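You operate a simulated robot arm through the tools that you are given. There is no shell and no other tool. Be economical: measure what you need, move in short steps, check, and stop when the job is done.

You run a simulated two-armed robot. Do the job below in one go: nothing can be reset, and whatever is moved stays where it is left.

JOB
Hang the three cage lamps on the hooks, then plug the festoon in.
Fine: one lamp a hook; the yellow-band plug, any free socket. Leave the other plugs.

The check looks at the end state, three seconds after you hand in, the way a careful person would. Anything else that was tipped, shoved, dropped, spilled or broken makes it a failure.

ROBOT AND FRAMES
Two 7-joint arms with fingered hands on one trunk, on a base that drives. Base frame: it is fixed to the floor where the robot stands at the start and does not move with it; the origin is under the middle of the robot, x ahead of it, y to its left, z up. Readings come in mm, degrees, newtons and seconds.
The left shoulder is at the start at [60, 138, 947], the right one opposite. With the tool pointing down near the work surface each hand reaches from about 420 to 920 mm from the robot's upright axis, wherever it stands, measured 20 degrees to its own side. Places, roughly: hook far from the junction box [700, 0, 1400]; hook next to the junction box [700, -600, 1400]; middle hook of the rail [700, -300, 1400]. Payload 4 kg a hand.
The tool frame of a hand sits at the grasp point between the pads (the TCP): z along the fingers, y along the line on which they close. The tips reach 36 mm beyond it. The gripper opens to 120 mm. The gripper's body begins 42 mm behind the TCP. The gripper is a hand of 5 fingers: y runs from the thumb to the fingers, the wrist lies at [-15, -109, -200] in the tool frame, and closing takes about 1.5 s.
Orientation is that of the tool frame in the base frame, as a unit quaternion [w, x, y, z]. With the fingers straight down and the wrist toward the robot, the tool's x, y and z point along [0, 1, 0], [1, 0, 0] and [0, 0, -1] of the base frame.

CONTROLS
- The arms move only by the tool arm_command. It takes "left_rows", "right_rows" or both (then of equal length, played together; a hand with none holds still); each is one flat list of numbers, 6 for each row, row after row: the shift along the base's x, y, z in mm, then the turn, a rotation vector about the base's x, y, z in degrees. In form: [x, y, z, wx, wy, wz, x, y, z, wx, wy, wz, ...]. A call has 1 to 20 rows; each row is the pose to reach, as a shift and turn from the pose commanded when the call began. "left_hand" and "right_hand" are, for a hand that has rows, the closure in counts, from 0 (fully open) to 255 (shut), set as the call begins (left out, the last holds). A row lasts 0.2 s, in which the tool goes at most 50 mm and 8.6 degrees; a call with a longer step from one row to the next is refused whole, and so is a gripper value outside its range. Where a pose cannot be reached the arm comes as near as it can. A force on the tool above 40 N (or 10 N above the force at the start of the call, whichever is more), or a blocked arm, ends the call early, and 0.2 s more pass. Each finger travels about 153 mm/s and halts on what it meets, pressing with about 34 N; the grip force reading is that of the motor and also rises with nothing between the fingers. The clock runs only during rows and for 0.2 s after the last one: add rows that repeat a pose to give the fingers time. The reply holds the time, the measured pose of the TCP, the force on the tool along the base axes, the opening and the grip force, in the units named above and with some noise, with the torque about the TCP (base axes, N m) and any sound that the robot's microphone picked up.
- Cameras (640 x 400 px; columns grow to the right, rows downward): "scene" is now at [47.1, -43.4, 1589.5]; the picture's right is [-0.49, -0.87, 0.00], its down [-0.52, 0.29, -0.80] and it looks along [0.70, -0.39, -0.59] (base axes); focal length 260 px, centre (320, 200). "left" rides on the left gripper at [-69, -79, -131] in its tool frame; the picture's right is [-0.78, -0.29, 0.55], its down [0.55, -0.73, 0.40] and it looks along [0.29, 0.61, 0.74] (tool axes); focal length 222 px, centre (320, 200). "right" rides on the right gripper at [69, -79, -131] in its tool frame; the picture's right is [-0.78, 0.29, -0.55], its down [-0.55, -0.74, 0.40] and it looks along [-0.29, 0.61, 0.74] (tool axes); focal length 222 px, centre (320, 200). There is no depth. A picture from a camera that has moved, and an enlarged one, comes with that camera's place and axes in the base frame and with its lens.
- snapshot(camera): a new picture of that camera. The clock stands still meanwhile.
- raise_lower(by): slides the trunk up (or, below 0, down) by that many mm; the arms and the scene camera ride with it, the base frame stays. It gives what a move gives, with no picture.
- roll_base(legs): drives the robot by 1 to 6 legs, each [ahead, left, turn to the left] in mm, mm and degrees, along the robot's own axes; the way and the turn of a leg run together, so that a leg with both is an arc; at most 1500 mm and 180 degrees a leg. The arms and the cameras ride along, it lands a little off, and it stops where it bumps. It gives what a move gives.
- hand_shape(shape, hand): the hand has 5 fingers and takes this shape, open, in about a second: jaw (thumb against the fingers, like two jaws); tri (thumb and two fingers); tip (a fingertip pinch); poke (one finger out to press); point (the index stretched); flat (the hand flat); cup (the hand cupped); fist (a fist). The gripper value then closes the fingers along that shape, each until it touches; the sizes above hold for jaw. It gives what a move gives, with no picture.
- turn_head(pan, tilt): turns the head with the scene camera to pan (to the left, within 86 degrees either way) and tilt (down, from -29 to 69), counted from straight ahead of the robot. It gives what a move gives.
- enlarge(camera, box): a new picture of the part [left, top, right, bottom] of that camera's present view, enlarged. The clock stands still meanwhile.
- sign_off(): hands the job in; it is judged then, once.

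Go step by step. Nothing tells you exact positions but the pictures and the camera data: compare them with the known pose of the tool, close in by small moves and look again before you grip or let go. The budget is 120 turns and 108 pictures, counting those below and the enlarged ones. Unless the task says otherwise, let go and move clear before handing in, and close with one line.

The tools are called as name(argument=value, ...) on one line, values as JSON. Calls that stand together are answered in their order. arm_command: Moves the arms, as the interface text tells. Its arguments: {"type":"object","properties":{"left_rows":{"type":"array","items":{"type":"number"}},"left_hand":{"type":"number"},"right_rows":{"type":"array","items":{"type":"number"}},"right_hand":{"type":"number"}},"required":[]} The other tools are called the same way: raise_lower (by) slides the trunk up or down; hand_shape (shape, hand) gives the hand a shape; roll_base (legs) drives the base; turn_head (pan, tilt) turns the head that bears the scene camera; snapshot (camera) takes a picture; enlarge (camera, box) takes an enlarged picture of a part of a camera's view; sign_off () hands the job in.

At the start:

```text
time: 0.0
left_tcp_pos: [669.7, -94.1, 999.7]
left_orientation: [0.001, 0.707, 0.708, 0.0]
left_wrist_force: [-0.2, -0.4, 0.6]
left_moment: [-0.02, -0.01, 0.02]
left_grip_width: 119.6
left_grasp_force: 0.0
left_shape: jaw
right_tcp_pos: [342.7, -447.4, 1000.5]
right_orientation: [-0.001, 0.708, 0.707, -0.001]
right_wrist_force: [1.4, 0.5, 0.1]
right_moment: [0.01, 0.01, 0.01]
right_grip_width: 119.8
right_grasp_force: 0.1
right_shape: jaw
trunk travel left (down, up): [-525.0, 65.0]
robot x, y, heading: [0.3, -1.4, -0.0]
head pan, tilt: [-29.2, 36.5]
```

scene: 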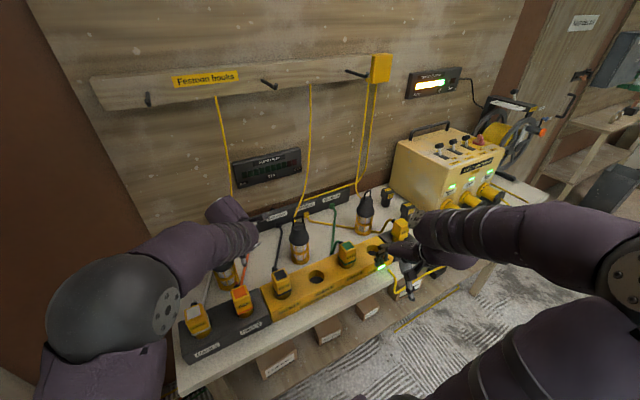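
right: 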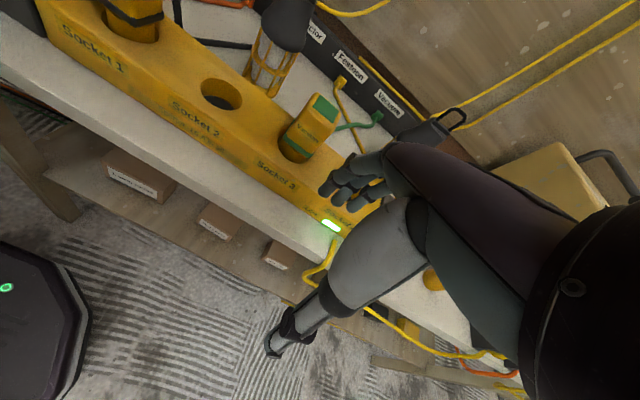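
left: 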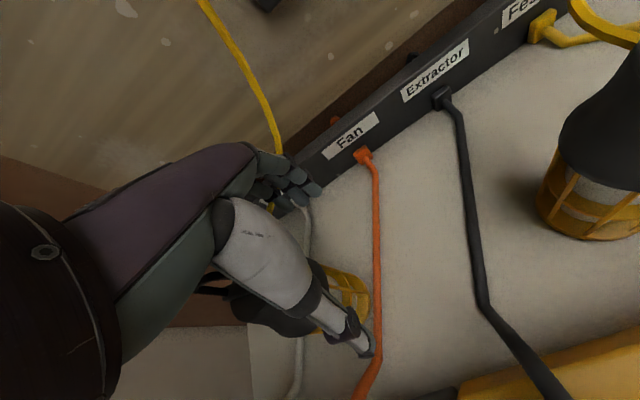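

I see a rail with three hooks on the wall, three cage lamps standing on the bench, and a yellow socket strip with several plugs. I'll look more closely before moving.

enlarge(camera="scene", box=[160, 180, 440, 370])

enlarge(camera="scene", box=[80, 40, 420, 220])

enlarge(camera="scene", box=[340, 60, 560, 300])

```text
2.11 times, centred on (300, 275) of scene
camera zoom: at [47.1, -43.4, 1589.5], right [-0.49, -0.87, 0.0], down [-0.52, 0.29, -0.8], along [0.7, -0.39, -0.59], focal length 547 px, centre (362, 42)
```

zoom: 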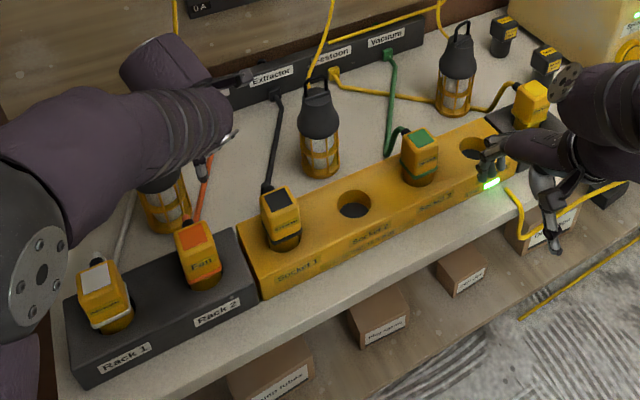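

```text
1.88 times, centred on (250, 130) of scene
camera zoom: at [47.1, -43.4, 1589.5], right [-0.49, -0.87, 0.0], down [-0.52, 0.29, -0.8], along [0.7, -0.39, -0.59], focal length 489 px, centre (452, 332)
```

zoom: 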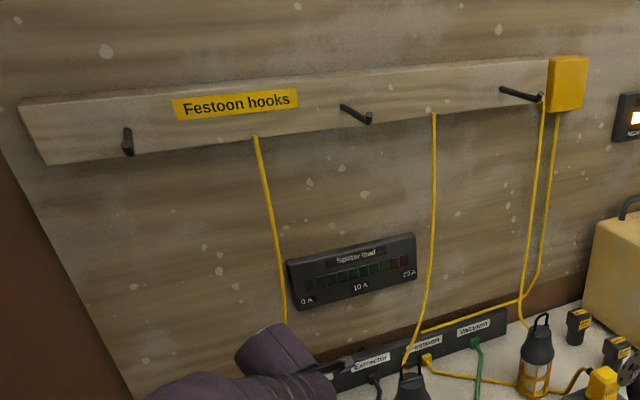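

```text
1.67 times, centred on (450, 180) of scene
camera zoom: at [47.1, -43.4, 1589.5], right [-0.49, -0.87, 0.0], down [-0.52, 0.29, -0.8], along [0.7, -0.39, -0.59], focal length 433 px, centre (103, 233)
```

zoom: 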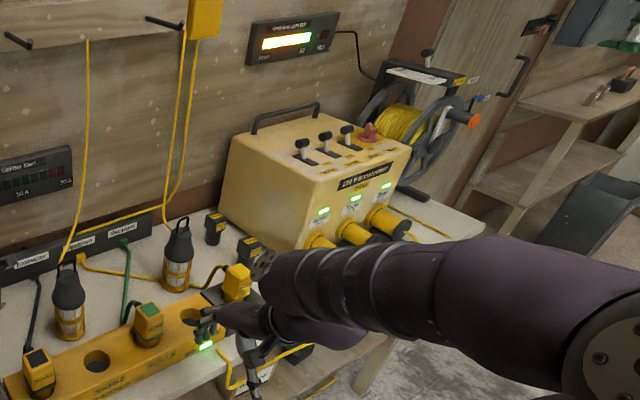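

Arms occlude parts of the bench. I'll draw both hands back and aside, then look again.

arm_command(left_rows=[-20, 40, 10, 0, 0, 0, -40, 80, 20, 0, 0, 0, -60, 120, 30, 0, 0, 0, -80, 160, 40, 0, 0, 0, -110, 200, 50, 0, 0, 0, -140, 235, 60, 0, 0, 0, -170, 270, 70, 0, 0, 0, -200, 300, 80, 0, 0, 0], right_rows=[0, -30, 20, 0, 0, 0, 0, -60, 40, 0, 0, 0, 0, -90, 50, 0, 0, 0, 0, -120, 50, 0, 0, 0, 0, -150, 50, 0, 0, 0, 0, -180, 50, 0, 0, 0, 0, -200, 50, 0, 0, 0, 0, -200, 50, 0, 0, 0])

snapshot(camera="scene")

snapshot(camera="left")

snapshot(camera="right")

```text
refused: row 5 steps farther than a row can; nothing moved
```

```text
101 pictures are left
camera scene: at [47.1, -43.4, 1589.5], right [-0.49, -0.87, 0.0], down [-0.52, 0.29, -0.8], along [0.7, -0.39, -0.59], focal length 260 px, centre (320, 200)
```

scene: 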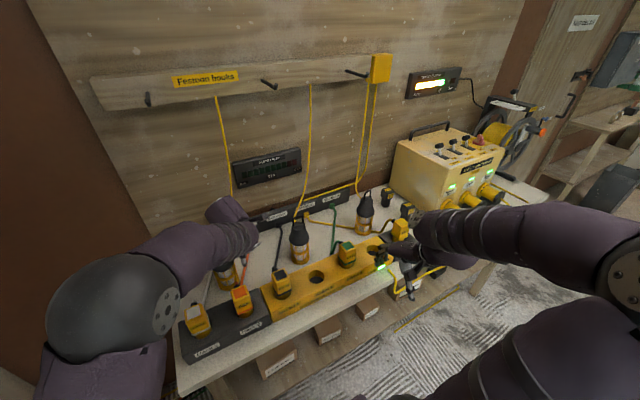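

```text
100 pictures are left
camera left: at [590.0, -163.4, 1132.2], right [-0.29, -0.78, -0.55], down [-0.73, 0.55, -0.4], along [0.61, 0.29, -0.74], focal length 222 px, centre (320, 200)
```

left: 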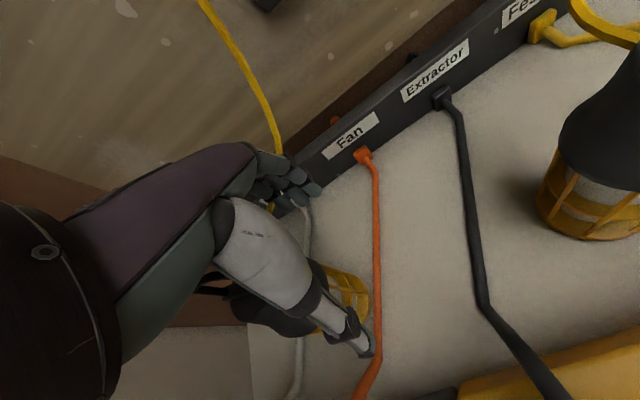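

```text
99 pictures are left
camera right: at [261.7, -377.7, 1130.4], right [0.29, -0.78, 0.55], down [-0.74, -0.55, -0.4], along [0.61, -0.29, -0.74], focal length 222 px, centre (320, 200)
```

right: 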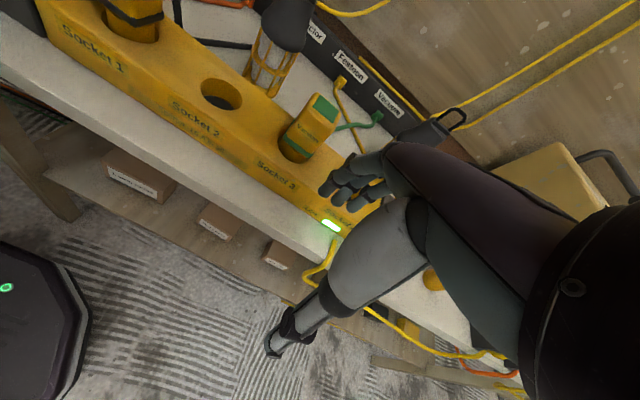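

A step was too long, so nothing moved. I'll retry with smaller steps, lifting first.

arm_command(left_rows=[0, 0, 40, 0, 0, 0, -20, 40, 60, 0, 0, 0, -40, 80, 80, 0, 0, 0, -60, 120, 80, 0, 0, 0, -80, 160, 80, 0, 0, 0, -105, 200, 80, 0, 0, 0, -130, 235, 80, 0, 0, 0, -155, 270, 80, 0, 0, 0, -180, 300, 80, 0, 0, 0], right_rows=[0, 0, 30, 0, 0, 0, 0, -30, 40, 0, 0, 0, 0, -60, 40, 0, 0, 0, 0, -90, 50, 0, 0, 0, 0, -120, 50, 0, 0, 0, 0, -150, 50, 0, 0, 0, 0, -180, 50, 0, 0, 0, 0, -200, 50, 0, 0, 0, 0, -200, 50, 0, 0, 0])

snapshot(camera="scene")

```text
time: 2.0
left_tcp_pos: [487.3, 206.6, 1078.5]
left_orientation: [0.0, 0.707, 0.707, 0.0]
left_wrist_force: [0.7, 0.6, 0.1]
left_moment: [-0.03, -0.03, 0.0]
left_grip_width: 119.7
left_grasp_force: 0.1
left_shape: jaw
right_tcp_pos: [342.1, -648.6, 1049.8]
right_orientation: [0.0, 0.708, 0.706, 0.0]
right_wrist_force: [-0.7, -0.3, 0.3]
right_moment: [-0.03, -0.01, -0.01]
right_grip_width: 119.5
right_grasp_force: 0.0
right_shape: jaw
trunk travel left (down, up): [-525.0, 65.0]
robot x, y, heading: [-1.7, 1.7, 0.1]
head pan, tilt: [-29.2, 36.5]
```

```text
98 pictures are left
camera scene: at [46.3, -43.1, 1589.6], right [-0.49, -0.87, 0.0], down [-0.52, 0.29, -0.8], along [0.7, -0.39, -0.59], focal length 260 px, centre (320, 200)
```

scene: 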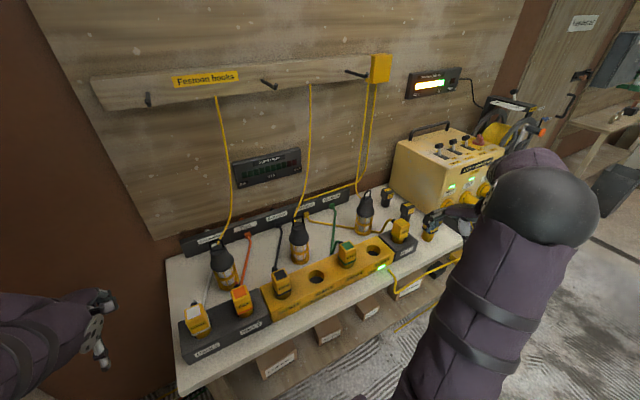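

enlarge(camera="scene", box=[170, 200, 330, 300])

enlarge(camera="scene", box=[320, 170, 480, 300])

enlarge(camera="scene", box=[160, 260, 300, 370])

enlarge(camera="scene", box=[80, 50, 240, 130])

enlarge(camera="scene", box=[240, 50, 400, 130])

```text
4.00 times, centred on (250, 250) of scene
camera zoom: at [46.3, -43.1, 1589.6], right [-0.49, -0.87, 0.0], down [-0.52, 0.29, -0.8], along [0.7, -0.39, -0.59], focal length 1038 px, centre (600, 0)
```

zoom: 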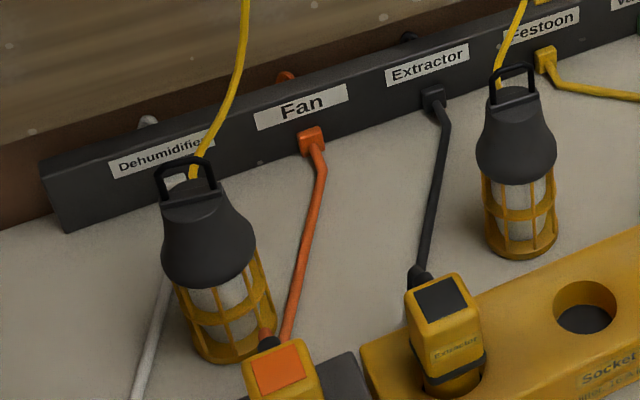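

```text
3.08 times, centred on (400, 235) of scene
camera zoom: at [46.3, -43.1, 1589.6], right [-0.49, -0.87, 0.0], down [-0.52, 0.29, -0.8], along [0.7, -0.39, -0.59], focal length 799 px, centre (74, 92)
```

zoom: 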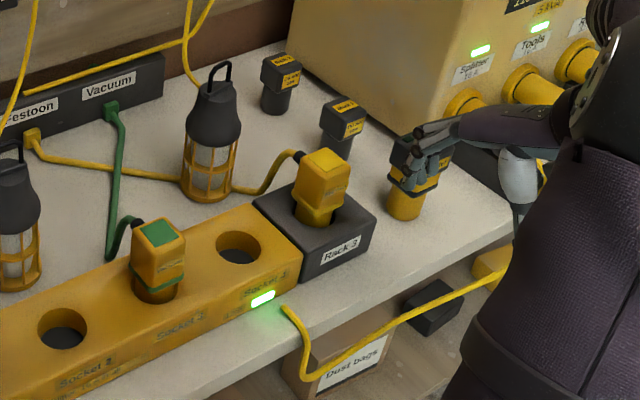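

```text
3.64 times, centred on (230, 315) of scene
camera zoom: at [46.3, -43.1, 1589.6], right [-0.49, -0.87, 0.0], down [-0.52, 0.29, -0.8], along [0.7, -0.39, -0.59], focal length 944 px, centre (647, -218)
```

zoom: 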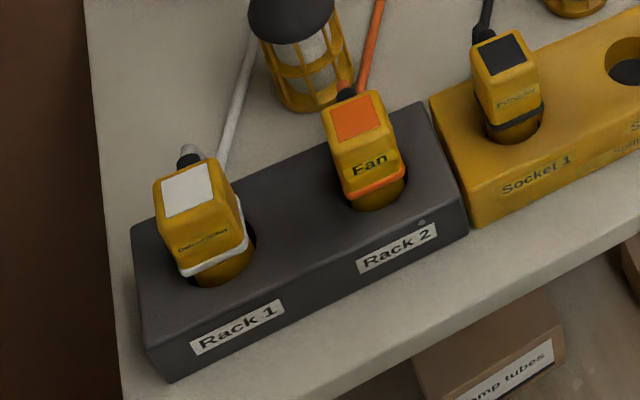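

```text
4.00 times, centred on (160, 90) of scene
camera zoom: at [46.3, -43.1, 1589.6], right [-0.49, -0.87, 0.0], down [-0.52, 0.29, -0.8], along [0.7, -0.39, -0.59], focal length 1038 px, centre (960, 640)
```

zoom: 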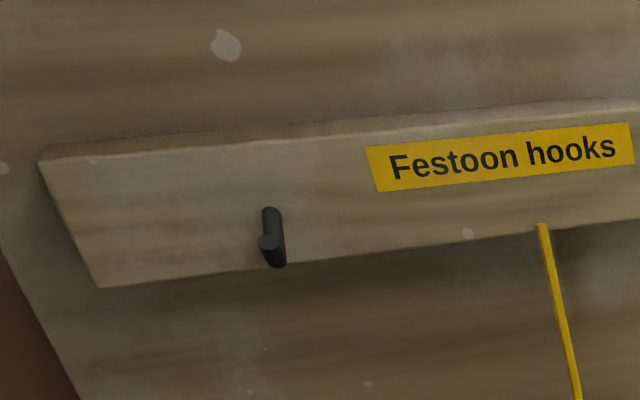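

```text
4.00 times, centred on (320, 90) of scene
camera zoom: at [46.3, -43.1, 1589.6], right [-0.49, -0.87, 0.0], down [-0.52, 0.29, -0.8], along [0.7, -0.39, -0.59], focal length 1038 px, centre (320, 640)
```

zoom: 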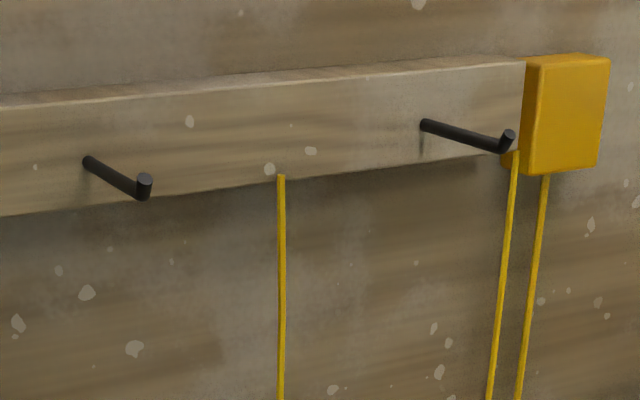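

Yellow-band plug stands in Rack 3; sockets 2 and 4 are free. I place the lamps around x 640, y −38 / −288 / −582 on a bench at z ≈ 850, with the hooks at y 0/−300/−600, tips near x 743, z ≈ 1425. I'll raise the trunk and turn the right hand to point forward.

raise_lower(by=60)

arm_command(right_rows=[0, 0, 0, 0, 0, -8.5, 0, 0, 0, 0, 0, -17, 0, 0, 0, 0, 0, -25.5, 0, 0, 0, 0, 0, -34, 0, 0, 0, 0, 0, -42.5, 0, 0, 0, 0, 0, -51, 0, 0, 0, 0, 0, -59.5, 0, 0, 0, 0, 0, -68, 0, 0, 0, 0, 0, -76.5, 0, 0, 0, 0, 0, -85, 0, 0, 0, 0, 0, -90, 0, 0, 0, 0, 0, -90])

arm_command(right_rows=[0, 0, 0, 0, -8.5, 0, 0, 0, 0, 0, -17, 0, 0, 0, 0, 0, -25.5, 0, 0, 0, 0, 0, -34, 0, 0, 0, 0, 0, -42.5, 0, 0, 0, 0, 0, -51, 0, 0, 0, 0, 0, -59.5, 0, 0, 0, 0, 0, -60, 0, 0, 0, 0, 0, -60, 0])

snapshot(camera="scene")

snapshot(camera="right")

```text
time: 3.0
left_tcp_pos: [489.1, 206.0, 1138.6]
left_orientation: [0.0, 0.708, 0.707, 0.0]
left_wrist_force: [-0.6, 0.2, 0.2]
left_moment: [0.02, 0.02, 0.0]
left_grip_width: 119.9
left_grasp_force: 0.1
left_shape: jaw
right_tcp_pos: [342.7, -648.6, 1109.2]
right_orientation: [0.0, 0.707, 0.707, 0.0]
right_wrist_force: [-0.2, 0.6, -0.2]
right_moment: [0.0, -0.03, 0.02]
right_grip_width: 119.6
right_grasp_force: 0.1
right_shape: jaw
trunk travel left (down, up): [-585.0, 5.0]
robot x, y, heading: [-1.2, 2.1, -0.0]
head pan, tilt: [-29.2, 36.5]
```

```text
time: 5.6
left_tcp_pos: [487.6, 206.1, 1138.4]
left_orientation: [0.0, 0.707, 0.707, 0.0]
left_wrist_force: [-0.5, 0.8, 0.1]
left_moment: [-0.04, 0.01, 0.0]
left_grip_width: 119.7
left_grasp_force: 0.0
left_shape: jaw
right_tcp_pos: [342.3, -649.8, 1109.2]
right_orientation: [0.001, 1.0, 0.0, 0.0]
right_wrist_force: [0.1, -0.4, 0.1]
right_moment: [0.02, 0.01, -0.03]
right_grip_width: 119.7
right_grasp_force: 0.0
right_shape: jaw
trunk travel left (down, up): [-585.0, 5.0]
robot x, y, heading: [-2.2, 0.0, -0.0]
head pan, tilt: [-29.2, 36.5]
```

```text
time: 7.6
left_tcp_pos: [487.3, 206.9, 1137.6]
left_orientation: [0.0, 0.707, 0.707, 0.001]
left_wrist_force: [0.6, 0.0, -0.5]
left_moment: [0.05, 0.0, -0.01]
left_grip_width: 119.6
left_grasp_force: 0.0
left_shape: jaw
right_tcp_pos: [341.3, -648.5, 1108.7]
right_orientation: [0.0, 0.866, 0.0, 0.499]
right_wrist_force: [-0.5, 0.0, 0.3]
right_moment: [0.0, -0.05, 0.01]
right_grip_width: 119.6
right_grasp_force: 0.0
right_shape: jaw
trunk travel left (down, up): [-585.0, 5.0]
robot x, y, heading: [0.5, 1.6, 0.1]
head pan, tilt: [-29.2, 36.5]
```

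```text
92 pictures are left
camera scene: at [46.3, -43.6, 1649.5], right [-0.49, -0.87, 0.0], down [-0.52, 0.29, -0.8], along [0.7, -0.39, -0.59], focal length 260 px, centre (320, 200)
```

scene: 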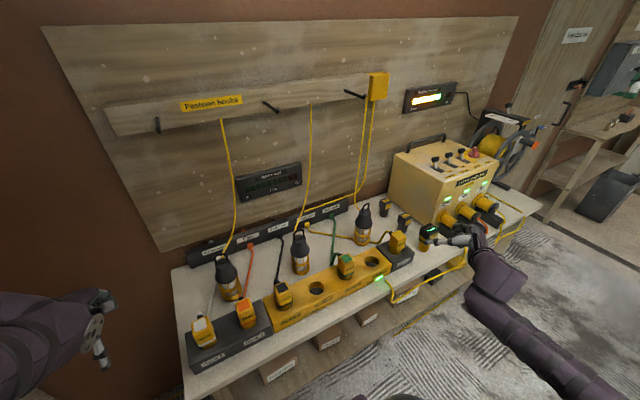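

```text
91 pictures are left
camera right: at [261.6, -568.4, 1234.1], right [-0.87, -0.29, -0.41], down [0.07, 0.73, -0.67], along [0.49, -0.61, -0.62], focal length 222 px, centre (320, 200)
```

right: 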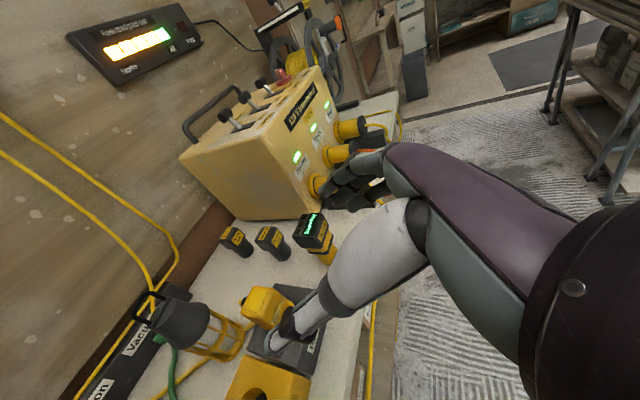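

The hand took the pose well. Lamp 3's handle top works out near (653, −588, 1040), and the Rack 3 plug top near (514, −638, 967), so I'll tilt to 40° and move to a stand-off before the lamp.

arm_command(right_rows=[30, 10, 0, 0, 5, 0, 70, 20, 0, 0, 10, 0, 110, 30, -15, 0, 10, 0, 145, 45, -40, 0, 10, 0, 180, 63, -60, 0, 10, 0, 195, 63, -85, 0, 10, 0, 208, 63, -97, 0, 10, 0, 208, 63, -97, 0, 10, 0])

snapshot(camera="scene")

snapshot(camera="right")

enlarge(camera="scene", box=[320, 190, 440, 265])

```text
time: 9.4
left_tcp_pos: [486.3, 206.8, 1138.7]
left_orientation: [0.001, 0.707, 0.707, 0.0]
left_wrist_force: [-0.1, 0.3, -0.3]
left_moment: [0.01, -0.02, 0.01]
left_grip_width: 119.9
left_grasp_force: 0.1
left_shape: jaw
right_tcp_pos: [550.1, -585.5, 1015.9]
right_orientation: [0.003, 0.906, 0.001, 0.424]
right_wrist_force: [-2.3, -3.7, 19.8]
right_moment: [-1.5, 0.73, -0.01]
right_grip_width: 119.8
right_grasp_force: 0.1
right_shape: jaw
trunk travel left (down, up): [-585.0, 5.0]
robot x, y, heading: [-1.6, 1.5, -0.1]
head pan, tilt: [-29.2, 36.5]
```

```text
90 pictures are left
camera scene: at [45.0, -41.9, 1649.9], right [-0.49, -0.87, 0.0], down [-0.52, 0.29, -0.81], along [0.7, -0.39, -0.59], focal length 260 px, centre (320, 200)
```

scene: 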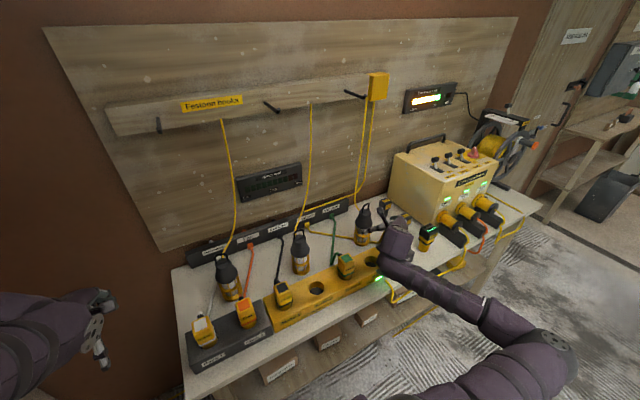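

```text
89 pictures are left
camera right: at [491.3, -504.6, 1151.7], right [-0.92, -0.29, -0.25], down [-0.05, 0.73, -0.68], along [0.38, -0.62, -0.69], focal length 222 px, centre (320, 200)
```

right: 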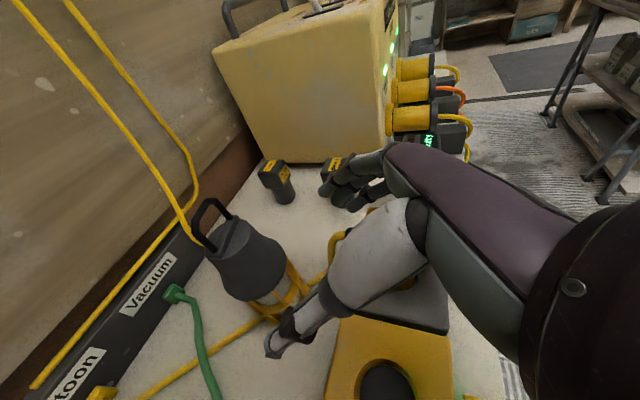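

```text
5.33 times, centred on (380, 228) of scene
camera zoom: at [45.0, -41.9, 1649.9], right [-0.49, -0.87, 0.0], down [-0.52, 0.29, -0.81], along [0.7, -0.39, -0.59], focal length 1385 px, centre (0, 53)
```

zoom: 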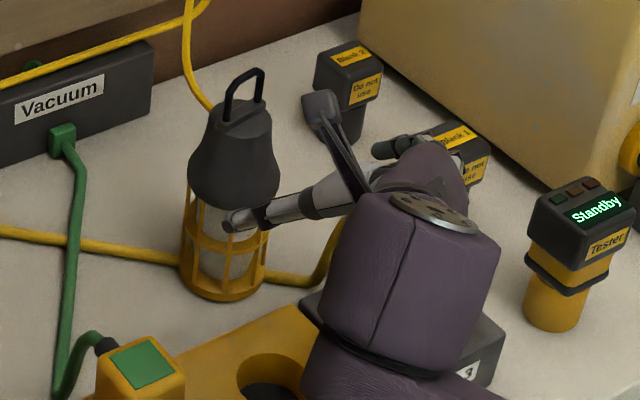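

The reading shows ~20 N upward: the underside of the hand is resting on the Rack 3 plug. I'll lift straight up and check it.

arm_command(right_rows=[0, 0, 20, 0, 0, 0, 0, 0, 50, 0, 0, 0, 0, 0, 80, 0, 0, 0, 0, 30, 100, 0, 0, 0, 0, 60, 110, 0, 0, 0, 0, 60, 110, 0, 0, 0])

enlarge(camera="scene", box=[320, 190, 480, 290])

snapshot(camera="right")

```text
time: 10.8
left_tcp_pos: [488.4, 205.8, 1138.0]
left_orientation: [0.0, 0.707, 0.707, 0.0]
left_wrist_force: [-0.1, -0.4, -0.5]
left_moment: [0.04, -0.01, 0.01]
left_grip_width: 119.9
left_grasp_force: 0.0
left_shape: jaw
right_tcp_pos: [548.3, -524.9, 1119.1]
right_orientation: [-0.001, 0.906, 0.0, 0.423]
right_wrist_force: [-0.9, -0.2, 0.1]
right_moment: [0.01, -0.03, -0.02]
right_grip_width: 120.0
right_grasp_force: 0.1
right_shape: jaw
trunk travel left (down, up): [-585.0, 5.0]
robot x, y, heading: [0.6, -0.1, 0.5]
head pan, tilt: [-29.2, 36.5]
```

```text
4.00 times, centred on (400, 240) of scene
camera zoom: at [47.0, -43.6, 1649.5], right [-0.49, -0.87, 0.0], down [-0.52, 0.29, -0.8], along [0.7, -0.39, -0.59], focal length 1038 px, centre (0, 40)
```

zoom: 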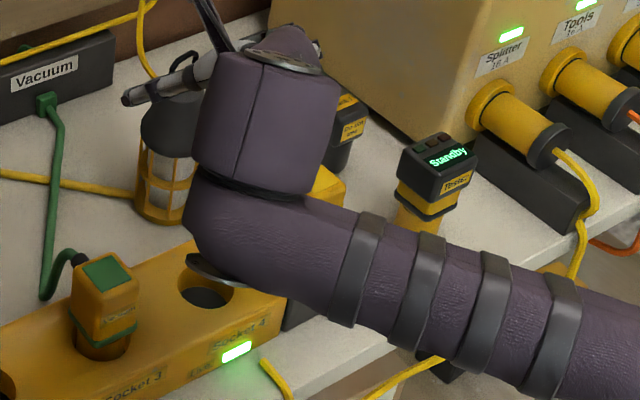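

```text
86 pictures are left
camera right: at [491.2, -446.3, 1257.4], right [-0.92, -0.29, -0.25], down [-0.05, 0.74, -0.68], along [0.38, -0.61, -0.69], focal length 222 px, centre (320, 200)
```

right: 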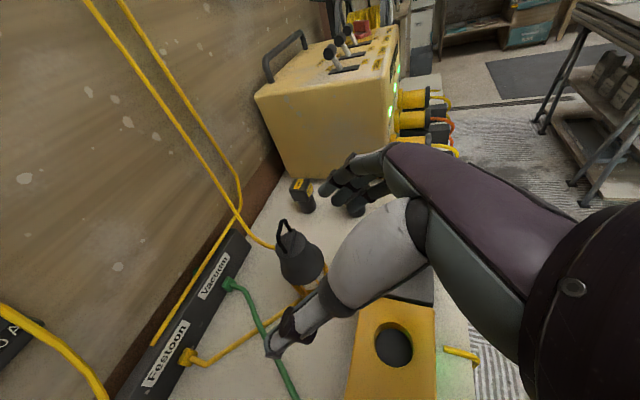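

Contact came from the little-finger side of the stack, which hangs ~55 mm below the tool axis; plug and rack look undisturbed. I'll come in vertically instead: tilt 30°, TCP just short of the lamp axis (~(637, −584)), starting high.

arm_command(right_rows=[0, 0, 40, 0, -5, 0, 0, -25, 60, 0, -10, 0, 20, -55, 60, 0, -10, 0, 55, -59, 60, 0, -10, 0, 88, -59, 60, 0, -10, 0, 88, -59, 60, 0, -10, 0])

snapshot(camera="right")

enlarge(camera="scene", box=[320, 160, 480, 260])

```text
time: 12.2
left_tcp_pos: [488.6, 206.3, 1138.3]
left_orientation: [-0.001, 0.707, 0.707, -0.001]
left_wrist_force: [0.0, 0.0, 0.6]
left_moment: [-0.01, -0.01, -0.02]
left_grip_width: 119.8
left_grasp_force: 0.1
left_shape: jaw
right_tcp_pos: [640.4, -583.6, 1181.3]
right_orientation: [0.0, 0.866, 0.0, 0.5]
right_wrist_force: [-0.2, 0.2, -0.2]
right_moment: [0.02, -0.02, 0.0]
right_grip_width: 119.7
right_grasp_force: 0.1
right_shape: jaw
trunk travel left (down, up): [-585.0, 5.0]
robot x, y, heading: [1.2, 0.9, 0.1]
head pan, tilt: [-29.2, 36.5]
```

```text
85 pictures are left
camera right: at [559.5, -503.3, 1307.6], right [-0.87, -0.29, -0.41], down [0.07, 0.74, -0.67], along [0.49, -0.61, -0.62], focal length 222 px, centre (320, 200)
```

right: 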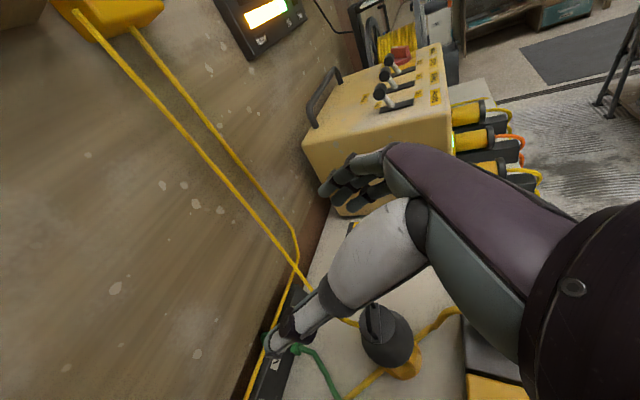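

```text
4.00 times, centred on (400, 210) of scene
camera zoom: at [46.5, -43.4, 1649.6], right [-0.49, -0.87, 0.0], down [-0.52, 0.29, -0.8], along [0.7, -0.39, -0.59], focal length 1038 px, centre (0, 160)
```

zoom: 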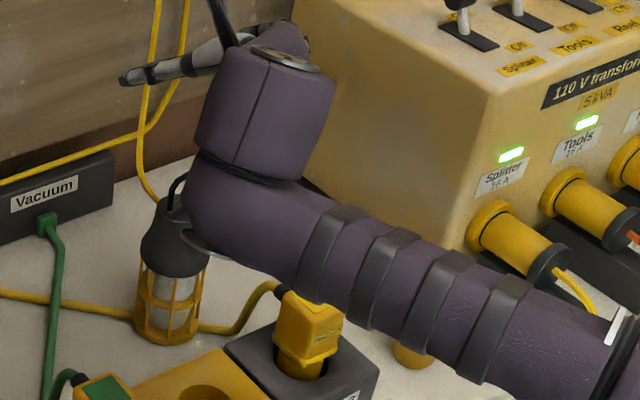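

Lamp 3 sits between thumb and fingers in plan (~(635, −583)). I'll descend partway and look again.

arm_command(right_rows=[-2, 0, -40, 0, 0, 0, -4, 0, -80, 0, 0, 0, -6, 0, -115, 0, 0, 0, -8, 0, -145, 0, 0, 0, -8, 0, -145, 0, 0, 0])

snapshot(camera="right")

enlarge(camera="scene", box=[320, 180, 480, 280])

```text
time: 13.4
left_tcp_pos: [488.4, 205.2, 1138.9]
left_orientation: [0.001, 0.707, 0.708, 0.0]
left_wrist_force: [0.8, -0.1, 0.5]
left_moment: [0.0, -0.07, -0.02]
left_grip_width: 119.5
left_grasp_force: 0.2
left_shape: jaw
right_tcp_pos: [632.0, -583.9, 1039.6]
right_orientation: [-0.002, 0.868, -0.001, 0.497]
right_wrist_force: [0.1, 0.1, 0.0]
right_moment: [0.03, -0.01, 0.03]
right_grip_width: 119.8
right_grasp_force: 0.1
right_shape: jaw
trunk travel left (down, up): [-585.0, 5.0]
robot x, y, heading: [-2.2, 0.9, -0.0]
head pan, tilt: [-29.2, 36.5]
```

```text
83 pictures are left
camera right: at [552.6, -504.8, 1165.3], right [-0.87, -0.29, -0.4], down [0.07, 0.74, -0.67], along [0.49, -0.61, -0.62], focal length 222 px, centre (320, 200)
```

right: 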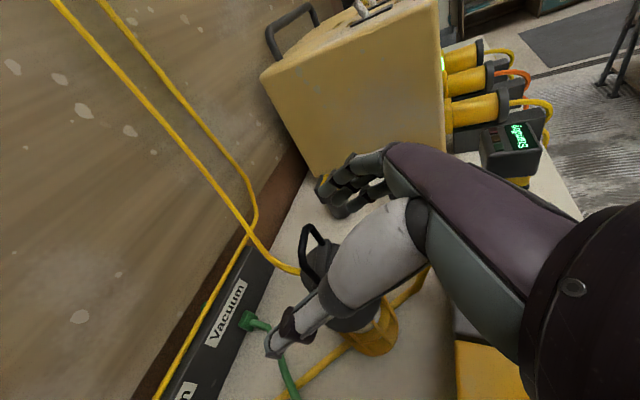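

```text
4.00 times, centred on (400, 230) of scene
camera zoom: at [47.1, -44.3, 1649.5], right [-0.49, -0.87, 0.0], down [-0.52, 0.29, -0.8], along [0.7, -0.39, -0.59], focal length 1038 px, centre (0, 80)
```

zoom: 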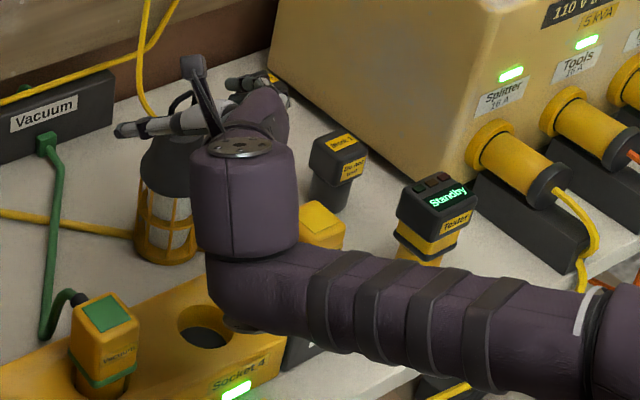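

Clear so far; the handle is inside the jaws. Descending to grip height in two steps.

arm_command(right_rows=[0, -1, -25, 0, 0, 0, 2, -2, -50, 0, 0, 0, 2, -2, -50, 0, 0, 0])

snapshot(camera="right")

enlarge(camera="scene", box=[320, 180, 480, 280])

```text
time: 14.2
left_tcp_pos: [488.2, 206.1, 1138.8]
left_orientation: [0.0, 0.708, 0.707, 0.0]
left_wrist_force: [0.2, 0.1, -0.2]
left_moment: [-0.03, 0.0, 0.0]
left_grip_width: 119.8
left_grasp_force: 0.1
left_shape: jaw
right_tcp_pos: [645.3, -586.6, 1015.0]
right_orientation: [-0.006, 0.873, -0.007, 0.488]
right_wrist_force: [-0.7, -0.8, -0.2]
right_moment: [-0.01, 0.02, 0.0]
right_grip_width: 119.7
right_grasp_force: 0.1
right_shape: jaw
right hand out of reach, approached as far as the arm can: row 1, 2, 3
trunk travel left (down, up): [-585.0, 5.0]
robot x, y, heading: [2.8, -3.4, -0.2]
head pan, tilt: [-29.2, 36.5]
```

```text
81 pictures are left
camera right: at [569.1, -509.2, 1144.0], right [-0.88, -0.28, -0.39], down [0.05, 0.75, -0.66], along [0.47, -0.6, -0.64], focal length 222 px, centre (320, 200)
```

right: 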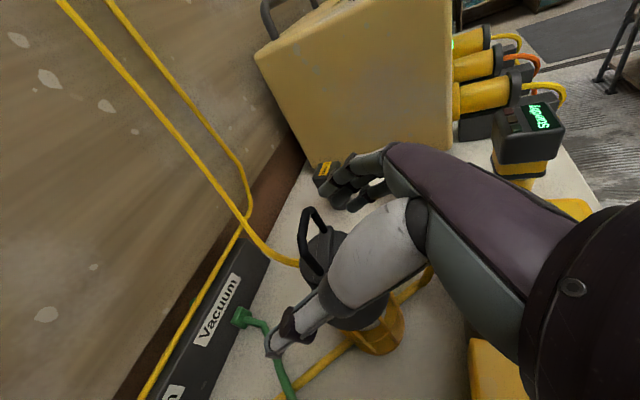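

```text
4.00 times, centred on (400, 230) of scene
camera zoom: at [46.8, -43.3, 1649.6], right [-0.49, -0.87, 0.0], down [-0.52, 0.29, -0.8], along [0.7, -0.39, -0.59], focal length 1038 px, centre (0, 80)
```

zoom: 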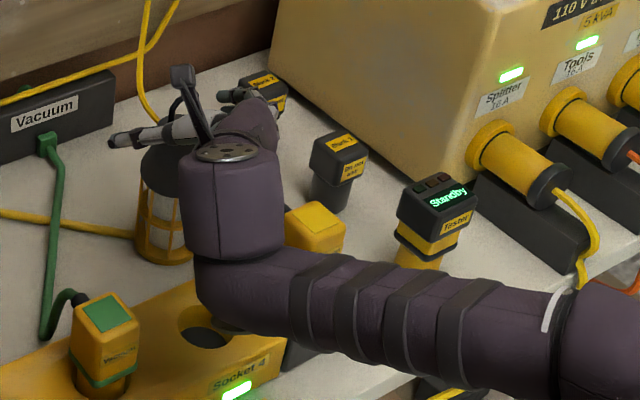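

The arm reached a limit at this trunk height. I'll go back up a little, then lower the trunk so that the hand descends with it.

arm_command(right_rows=[0, 0, 25, 0, 0, 0, -2, 2, 52, 0, 0, 0, -2, 2, 52, 0, 0, 0])

raise_lower(by=-50)

```text
time: 15.0
left_tcp_pos: [487.8, 205.7, 1138.1]
left_orientation: [0.0, 0.707, 0.707, -0.001]
left_wrist_force: [-0.1, -0.3, -1.2]
left_moment: [0.0, 0.0, -0.03]
left_grip_width: 119.9
left_grasp_force: 0.1
left_shape: jaw
right_tcp_pos: [642.9, -586.0, 1067.0]
right_orientation: [0.0, 0.866, 0.0, 0.5]
right_wrist_force: [0.1, -0.1, 0.3]
right_moment: [0.02, 0.01, 0.0]
right_grip_width: 120.0
right_grasp_force: 0.1
right_shape: jaw
trunk travel left (down, up): [-585.0, 5.0]
robot x, y, heading: [3.0, -1.3, 0.1]
head pan, tilt: [-29.2, 36.5]
```

```text
time: 15.9
left_tcp_pos: [488.3, 205.7, 1088.6]
left_orientation: [0.0, 0.707, 0.707, 0.0]
left_wrist_force: [-0.4, 0.1, 0.0]
left_moment: [-0.02, -0.02, -0.01]
left_grip_width: 119.7
left_grasp_force: 0.0
left_shape: jaw
right_tcp_pos: [641.6, -586.1, 1017.5]
right_orientation: [0.0, 0.866, 0.0, 0.501]
right_wrist_force: [-0.3, 0.6, -0.3]
right_moment: [0.0, 0.0, 0.0]
right_grip_width: 119.9
right_grasp_force: 0.0
right_shape: jaw
trunk travel left (down, up): [-535.0, 55.0]
robot x, y, heading: [-2.3, -2.7, -0.0]
head pan, tilt: [-29.2, 36.5]
```

That works: the hand rides down vertically and unloaded. Another 45 mm, then look.

raise_lower(by=-45)

snapshot(camera="right")

enlarge(camera="scene", box=[320, 160, 480, 260])

```text
time: 16.8
left_tcp_pos: [488.4, 206.6, 1043.3]
left_orientation: [0.001, 0.707, 0.707, 0.0]
left_wrist_force: [-0.5, 0.7, -0.4]
left_moment: [0.02, -0.06, 0.03]
left_grip_width: 119.8
left_grasp_force: 0.0
left_shape: jaw
right_tcp_pos: [643.1, -586.0, 971.9]
right_orientation: [0.0, 0.866, -0.001, 0.5]
right_wrist_force: [-0.4, -0.2, 0.0]
right_moment: [0.0, -0.02, 0.01]
right_grip_width: 120.0
right_grasp_force: 0.2
right_shape: jaw
trunk travel left (down, up): [-490.0, 100.0]
robot x, y, heading: [3.9, -2.0, 0.1]
head pan, tilt: [-29.2, 36.5]
```

```text
79 pictures are left
camera right: at [561.9, -506.2, 1097.8], right [-0.87, -0.29, -0.41], down [0.07, 0.74, -0.67], along [0.49, -0.61, -0.62], focal length 222 px, centre (320, 200)
```

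right: 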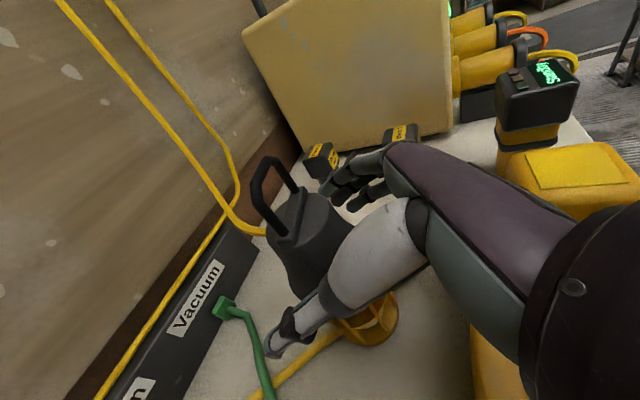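

```text
4.00 times, centred on (400, 210) of scene
camera zoom: at [46.9, -43.2, 1554.6], right [-0.49, -0.87, 0.0], down [-0.52, 0.29, -0.8], along [0.7, -0.39, -0.59], focal length 1038 px, centre (0, 160)
```

zoom: 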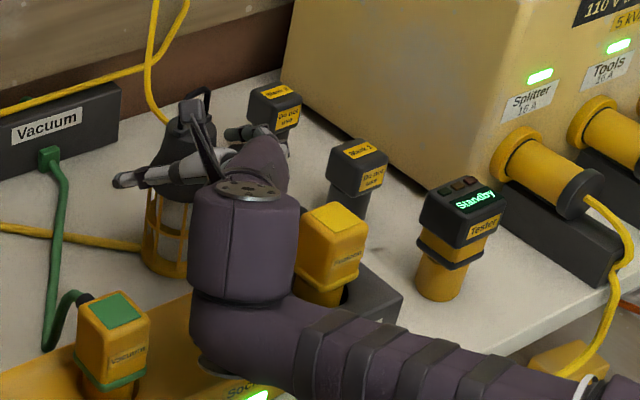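

The lamp stands between thumb and fingers, its handle at about (646, −586, 1048). I'll lower 15 mm more and close.

raise_lower(by=-17)

arm_command(right_rows=[0, 0, 0, 0, 0, 0, 0, 0, 0, 0, 0, 0, 0, 0, 0, 0, 0, 0, 0, 0, 0, 0, 0, 0, 0, 0, 0, 0, 0, 0, 0, 0, 0, 0, 0, 0, 0, 0, 0, 0, 0, 0, 0, 0, 0, 0, 0, 0], right_hand=255)

snapshot(camera="right")

enlarge(camera="scene", box=[320, 160, 480, 260])

```text
time: 17.4
left_tcp_pos: [488.1, 205.9, 1025.8]
left_orientation: [0.0, 0.707, 0.707, 0.0]
left_wrist_force: [-0.5, 0.0, 0.9]
left_moment: [-0.01, -0.03, 0.0]
left_grip_width: 119.7
left_grasp_force: 0.1
left_shape: jaw
right_tcp_pos: [642.5, -585.4, 956.2]
right_orientation: [0.0, 0.866, -0.001, 0.5]
right_wrist_force: [0.1, -0.1, 0.2]
right_moment: [0.01, -0.01, 0.03]
right_grip_width: 119.6
right_grasp_force: 0.1
right_shape: jaw
trunk travel left (down, up): [-473.0, 117.0]
robot x, y, heading: [-2.5, 0.4, 0.1]
head pan, tilt: [-29.2, 36.5]
```

```text
time: 19.2
left_tcp_pos: [487.7, 206.0, 1026.6]
left_orientation: [0.0, 0.707, 0.707, 0.0]
left_wrist_force: [-0.1, -0.1, -1.3]
left_moment: [0.02, -0.01, 0.03]
left_grip_width: 119.8
left_grasp_force: 0.0
left_shape: jaw
right_tcp_pos: [641.5, -585.8, 955.8]
right_orientation: [0.0, 0.866, 0.001, 0.5]
right_wrist_force: [0.6, 0.3, 1.9]
right_moment: [-0.24, 0.03, 0.03]
right_grip_width: 51.0
right_grasp_force: 34.0
right_shape: jaw
trunk travel left (down, up): [-473.0, 117.0]
robot x, y, heading: [1.3, -0.3, -0.1]
head pan, tilt: [-29.2, 36.5]
```

```text
77 pictures are left
camera right: at [561.9, -506.2, 1080.7], right [-0.87, -0.29, -0.41], down [0.07, 0.73, -0.67], along [0.49, -0.61, -0.62], focal length 222 px, centre (320, 200)
```

right: 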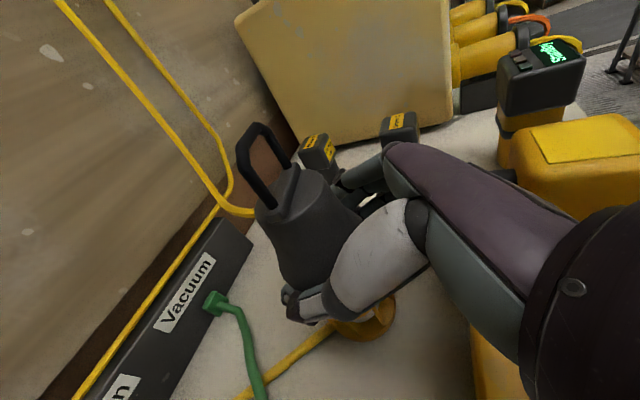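

```text
4.00 times, centred on (400, 210) of scene
camera zoom: at [46.9, -43.3, 1537.6], right [-0.49, -0.87, 0.0], down [-0.52, 0.29, -0.8], along [0.7, -0.39, -0.59], focal length 1038 px, centre (0, 160)
```

zoom: 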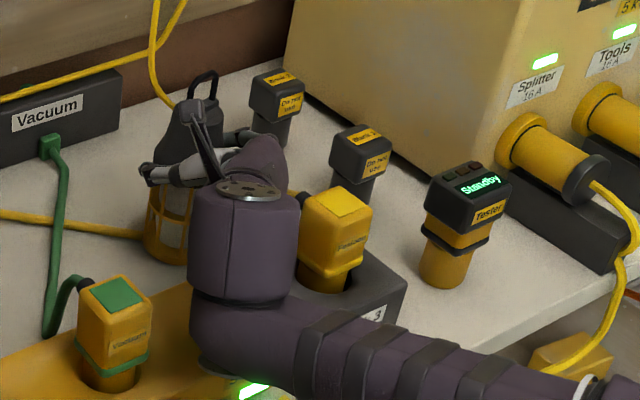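

Firm grip (51 mm, 34 N). I'll lift straight up with the trunk and check that the lamp comes along.

raise_lower(by=115)

snapshot(camera="right")

snapshot(camera="scene")

```text
time: 20.7
left_tcp_pos: [488.3, 207.3, 1140.1]
left_orientation: [0.0, 0.707, 0.707, 0.0]
left_wrist_force: [0.3, 0.1, 0.4]
left_moment: [-0.01, 0.0, 0.0]
left_grip_width: 119.8
left_grasp_force: 0.1
left_shape: jaw
right_tcp_pos: [643.3, -585.9, 1069.8]
right_orientation: [0.0, 0.866, 0.0, 0.5]
right_wrist_force: [0.0, -0.8, -3.2]
right_moment: [-0.02, 0.0, 0.0]
right_grip_width: 50.9
right_grasp_force: 33.4
right_shape: jaw
trunk travel left (down, up): [-588.0, 2.0]
robot x, y, heading: [3.2, -0.1, 0.0]
head pan, tilt: [-29.2, 36.5]
```

```text
75 pictures are left
camera right: at [562.3, -506.6, 1195.1], right [-0.87, -0.29, -0.41], down [0.07, 0.74, -0.67], along [0.49, -0.61, -0.62], focal length 222 px, centre (320, 200)
```

right: 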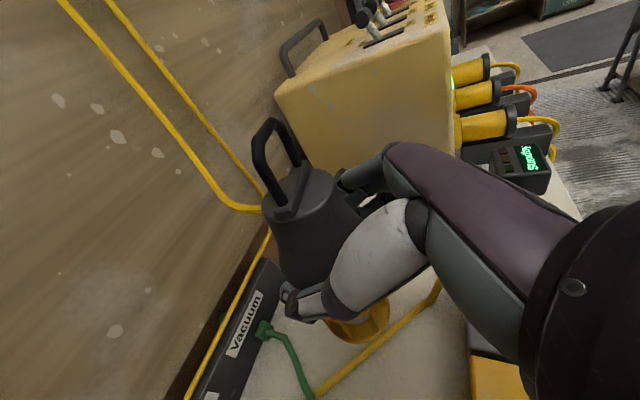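

```text
74 pictures are left
camera scene: at [47.5, -43.7, 1652.5], right [-0.49, -0.87, 0.0], down [-0.52, 0.29, -0.8], along [0.7, -0.39, -0.59], focal length 260 px, centre (320, 200)
```

scene: 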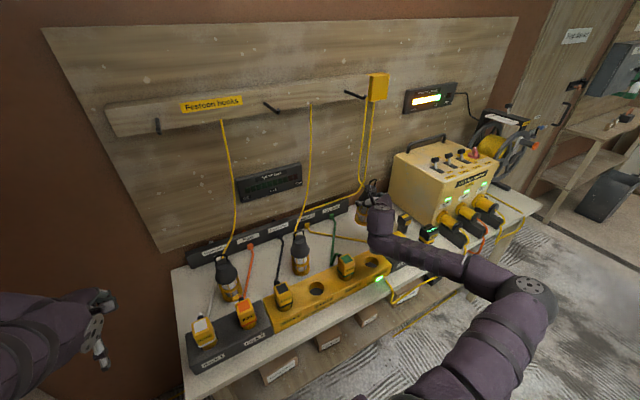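

Lamp 3 is lifted (≈3 N). Its handle top sits ~93 mm above the TCP. Now I'll measure the hooks from this height.

enlarge(camera="scene", box=[330, 70, 410, 120])

enlarge(camera="scene", box=[240, 80, 320, 130])

enlarge(camera="scene", box=[110, 90, 190, 140])

```text
8.00 times, centred on (370, 95) of scene
camera zoom: at [47.5, -43.7, 1652.5], right [-0.49, -0.87, 0.0], down [-0.52, 0.29, -0.8], along [0.7, -0.39, -0.59], focal length 2077 px, centre (-80, 1040)
```

zoom: 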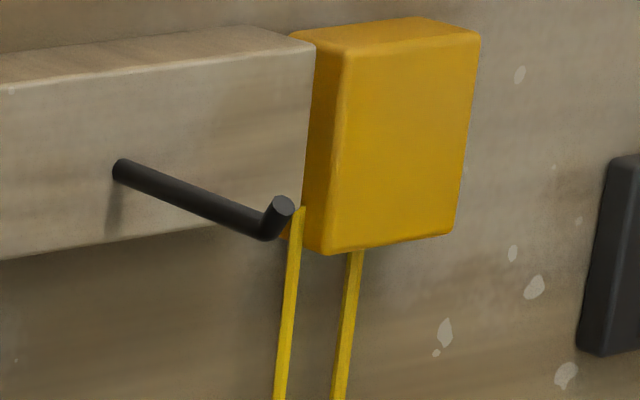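

```text
8.00 times, centred on (280, 105) of scene
camera zoom: at [47.5, -43.7, 1652.5], right [-0.49, -0.87, 0.0], down [-0.52, 0.29, -0.8], along [0.7, -0.39, -0.59], focal length 2077 px, centre (640, 960)
```

zoom: 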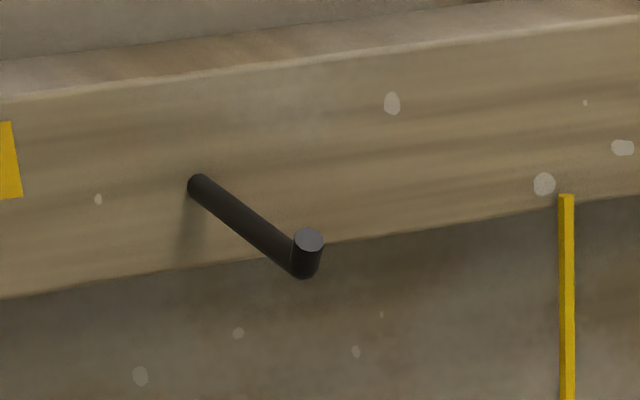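

```text
8.00 times, centred on (150, 115) of scene
camera zoom: at [47.5, -43.7, 1652.5], right [-0.49, -0.87, 0.0], down [-0.52, 0.29, -0.8], along [0.7, -0.39, -0.59], focal length 2077 px, centre (1680, 880)
```

zoom: 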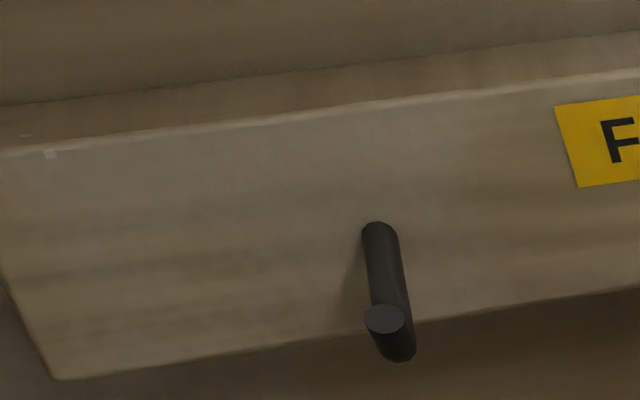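

Right hook measures: tip top ≈ (751, −603, 1421), peg axis z ≈ 1410, root at x ≈ 862. I need the loop's dimensions in the hand.

enlarge(camera="right", box=[220, 100, 348, 180])

enlarge(camera="scene", box=[340, 170, 420, 220])

```text
5.00 times, centred on (284, 140) of right
camera zoom: at [562.3, -506.6, 1195.1], right [-0.87, -0.29, -0.41], down [0.07, 0.74, -0.67], along [0.49, -0.61, -0.62], focal length 1111 px, centre (500, 500)
```

zoom: 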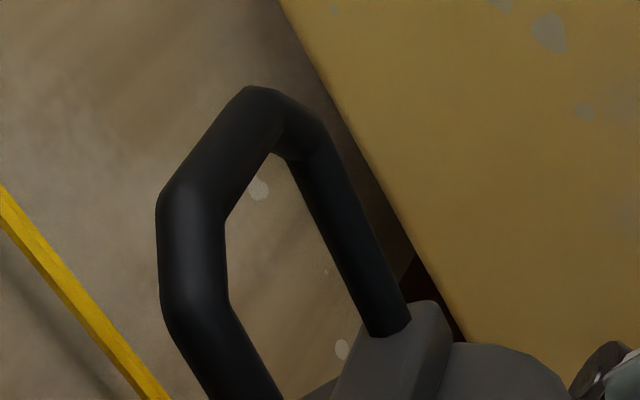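

```text
8.00 times, centred on (380, 195) of scene
camera zoom: at [47.5, -43.7, 1652.5], right [-0.49, -0.87, 0.0], down [-0.52, 0.29, -0.8], along [0.7, -0.39, -0.59], focal length 2077 px, centre (-160, 240)
```

zoom: 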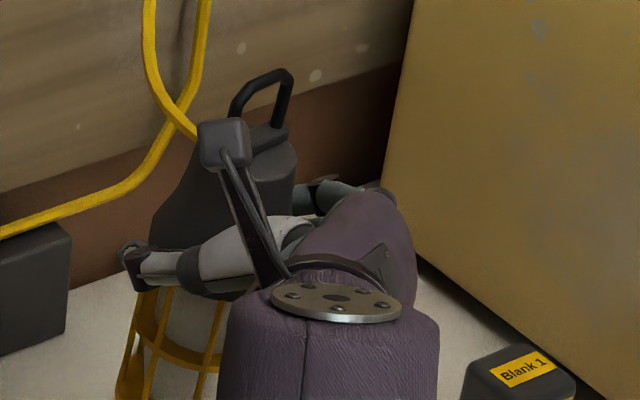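

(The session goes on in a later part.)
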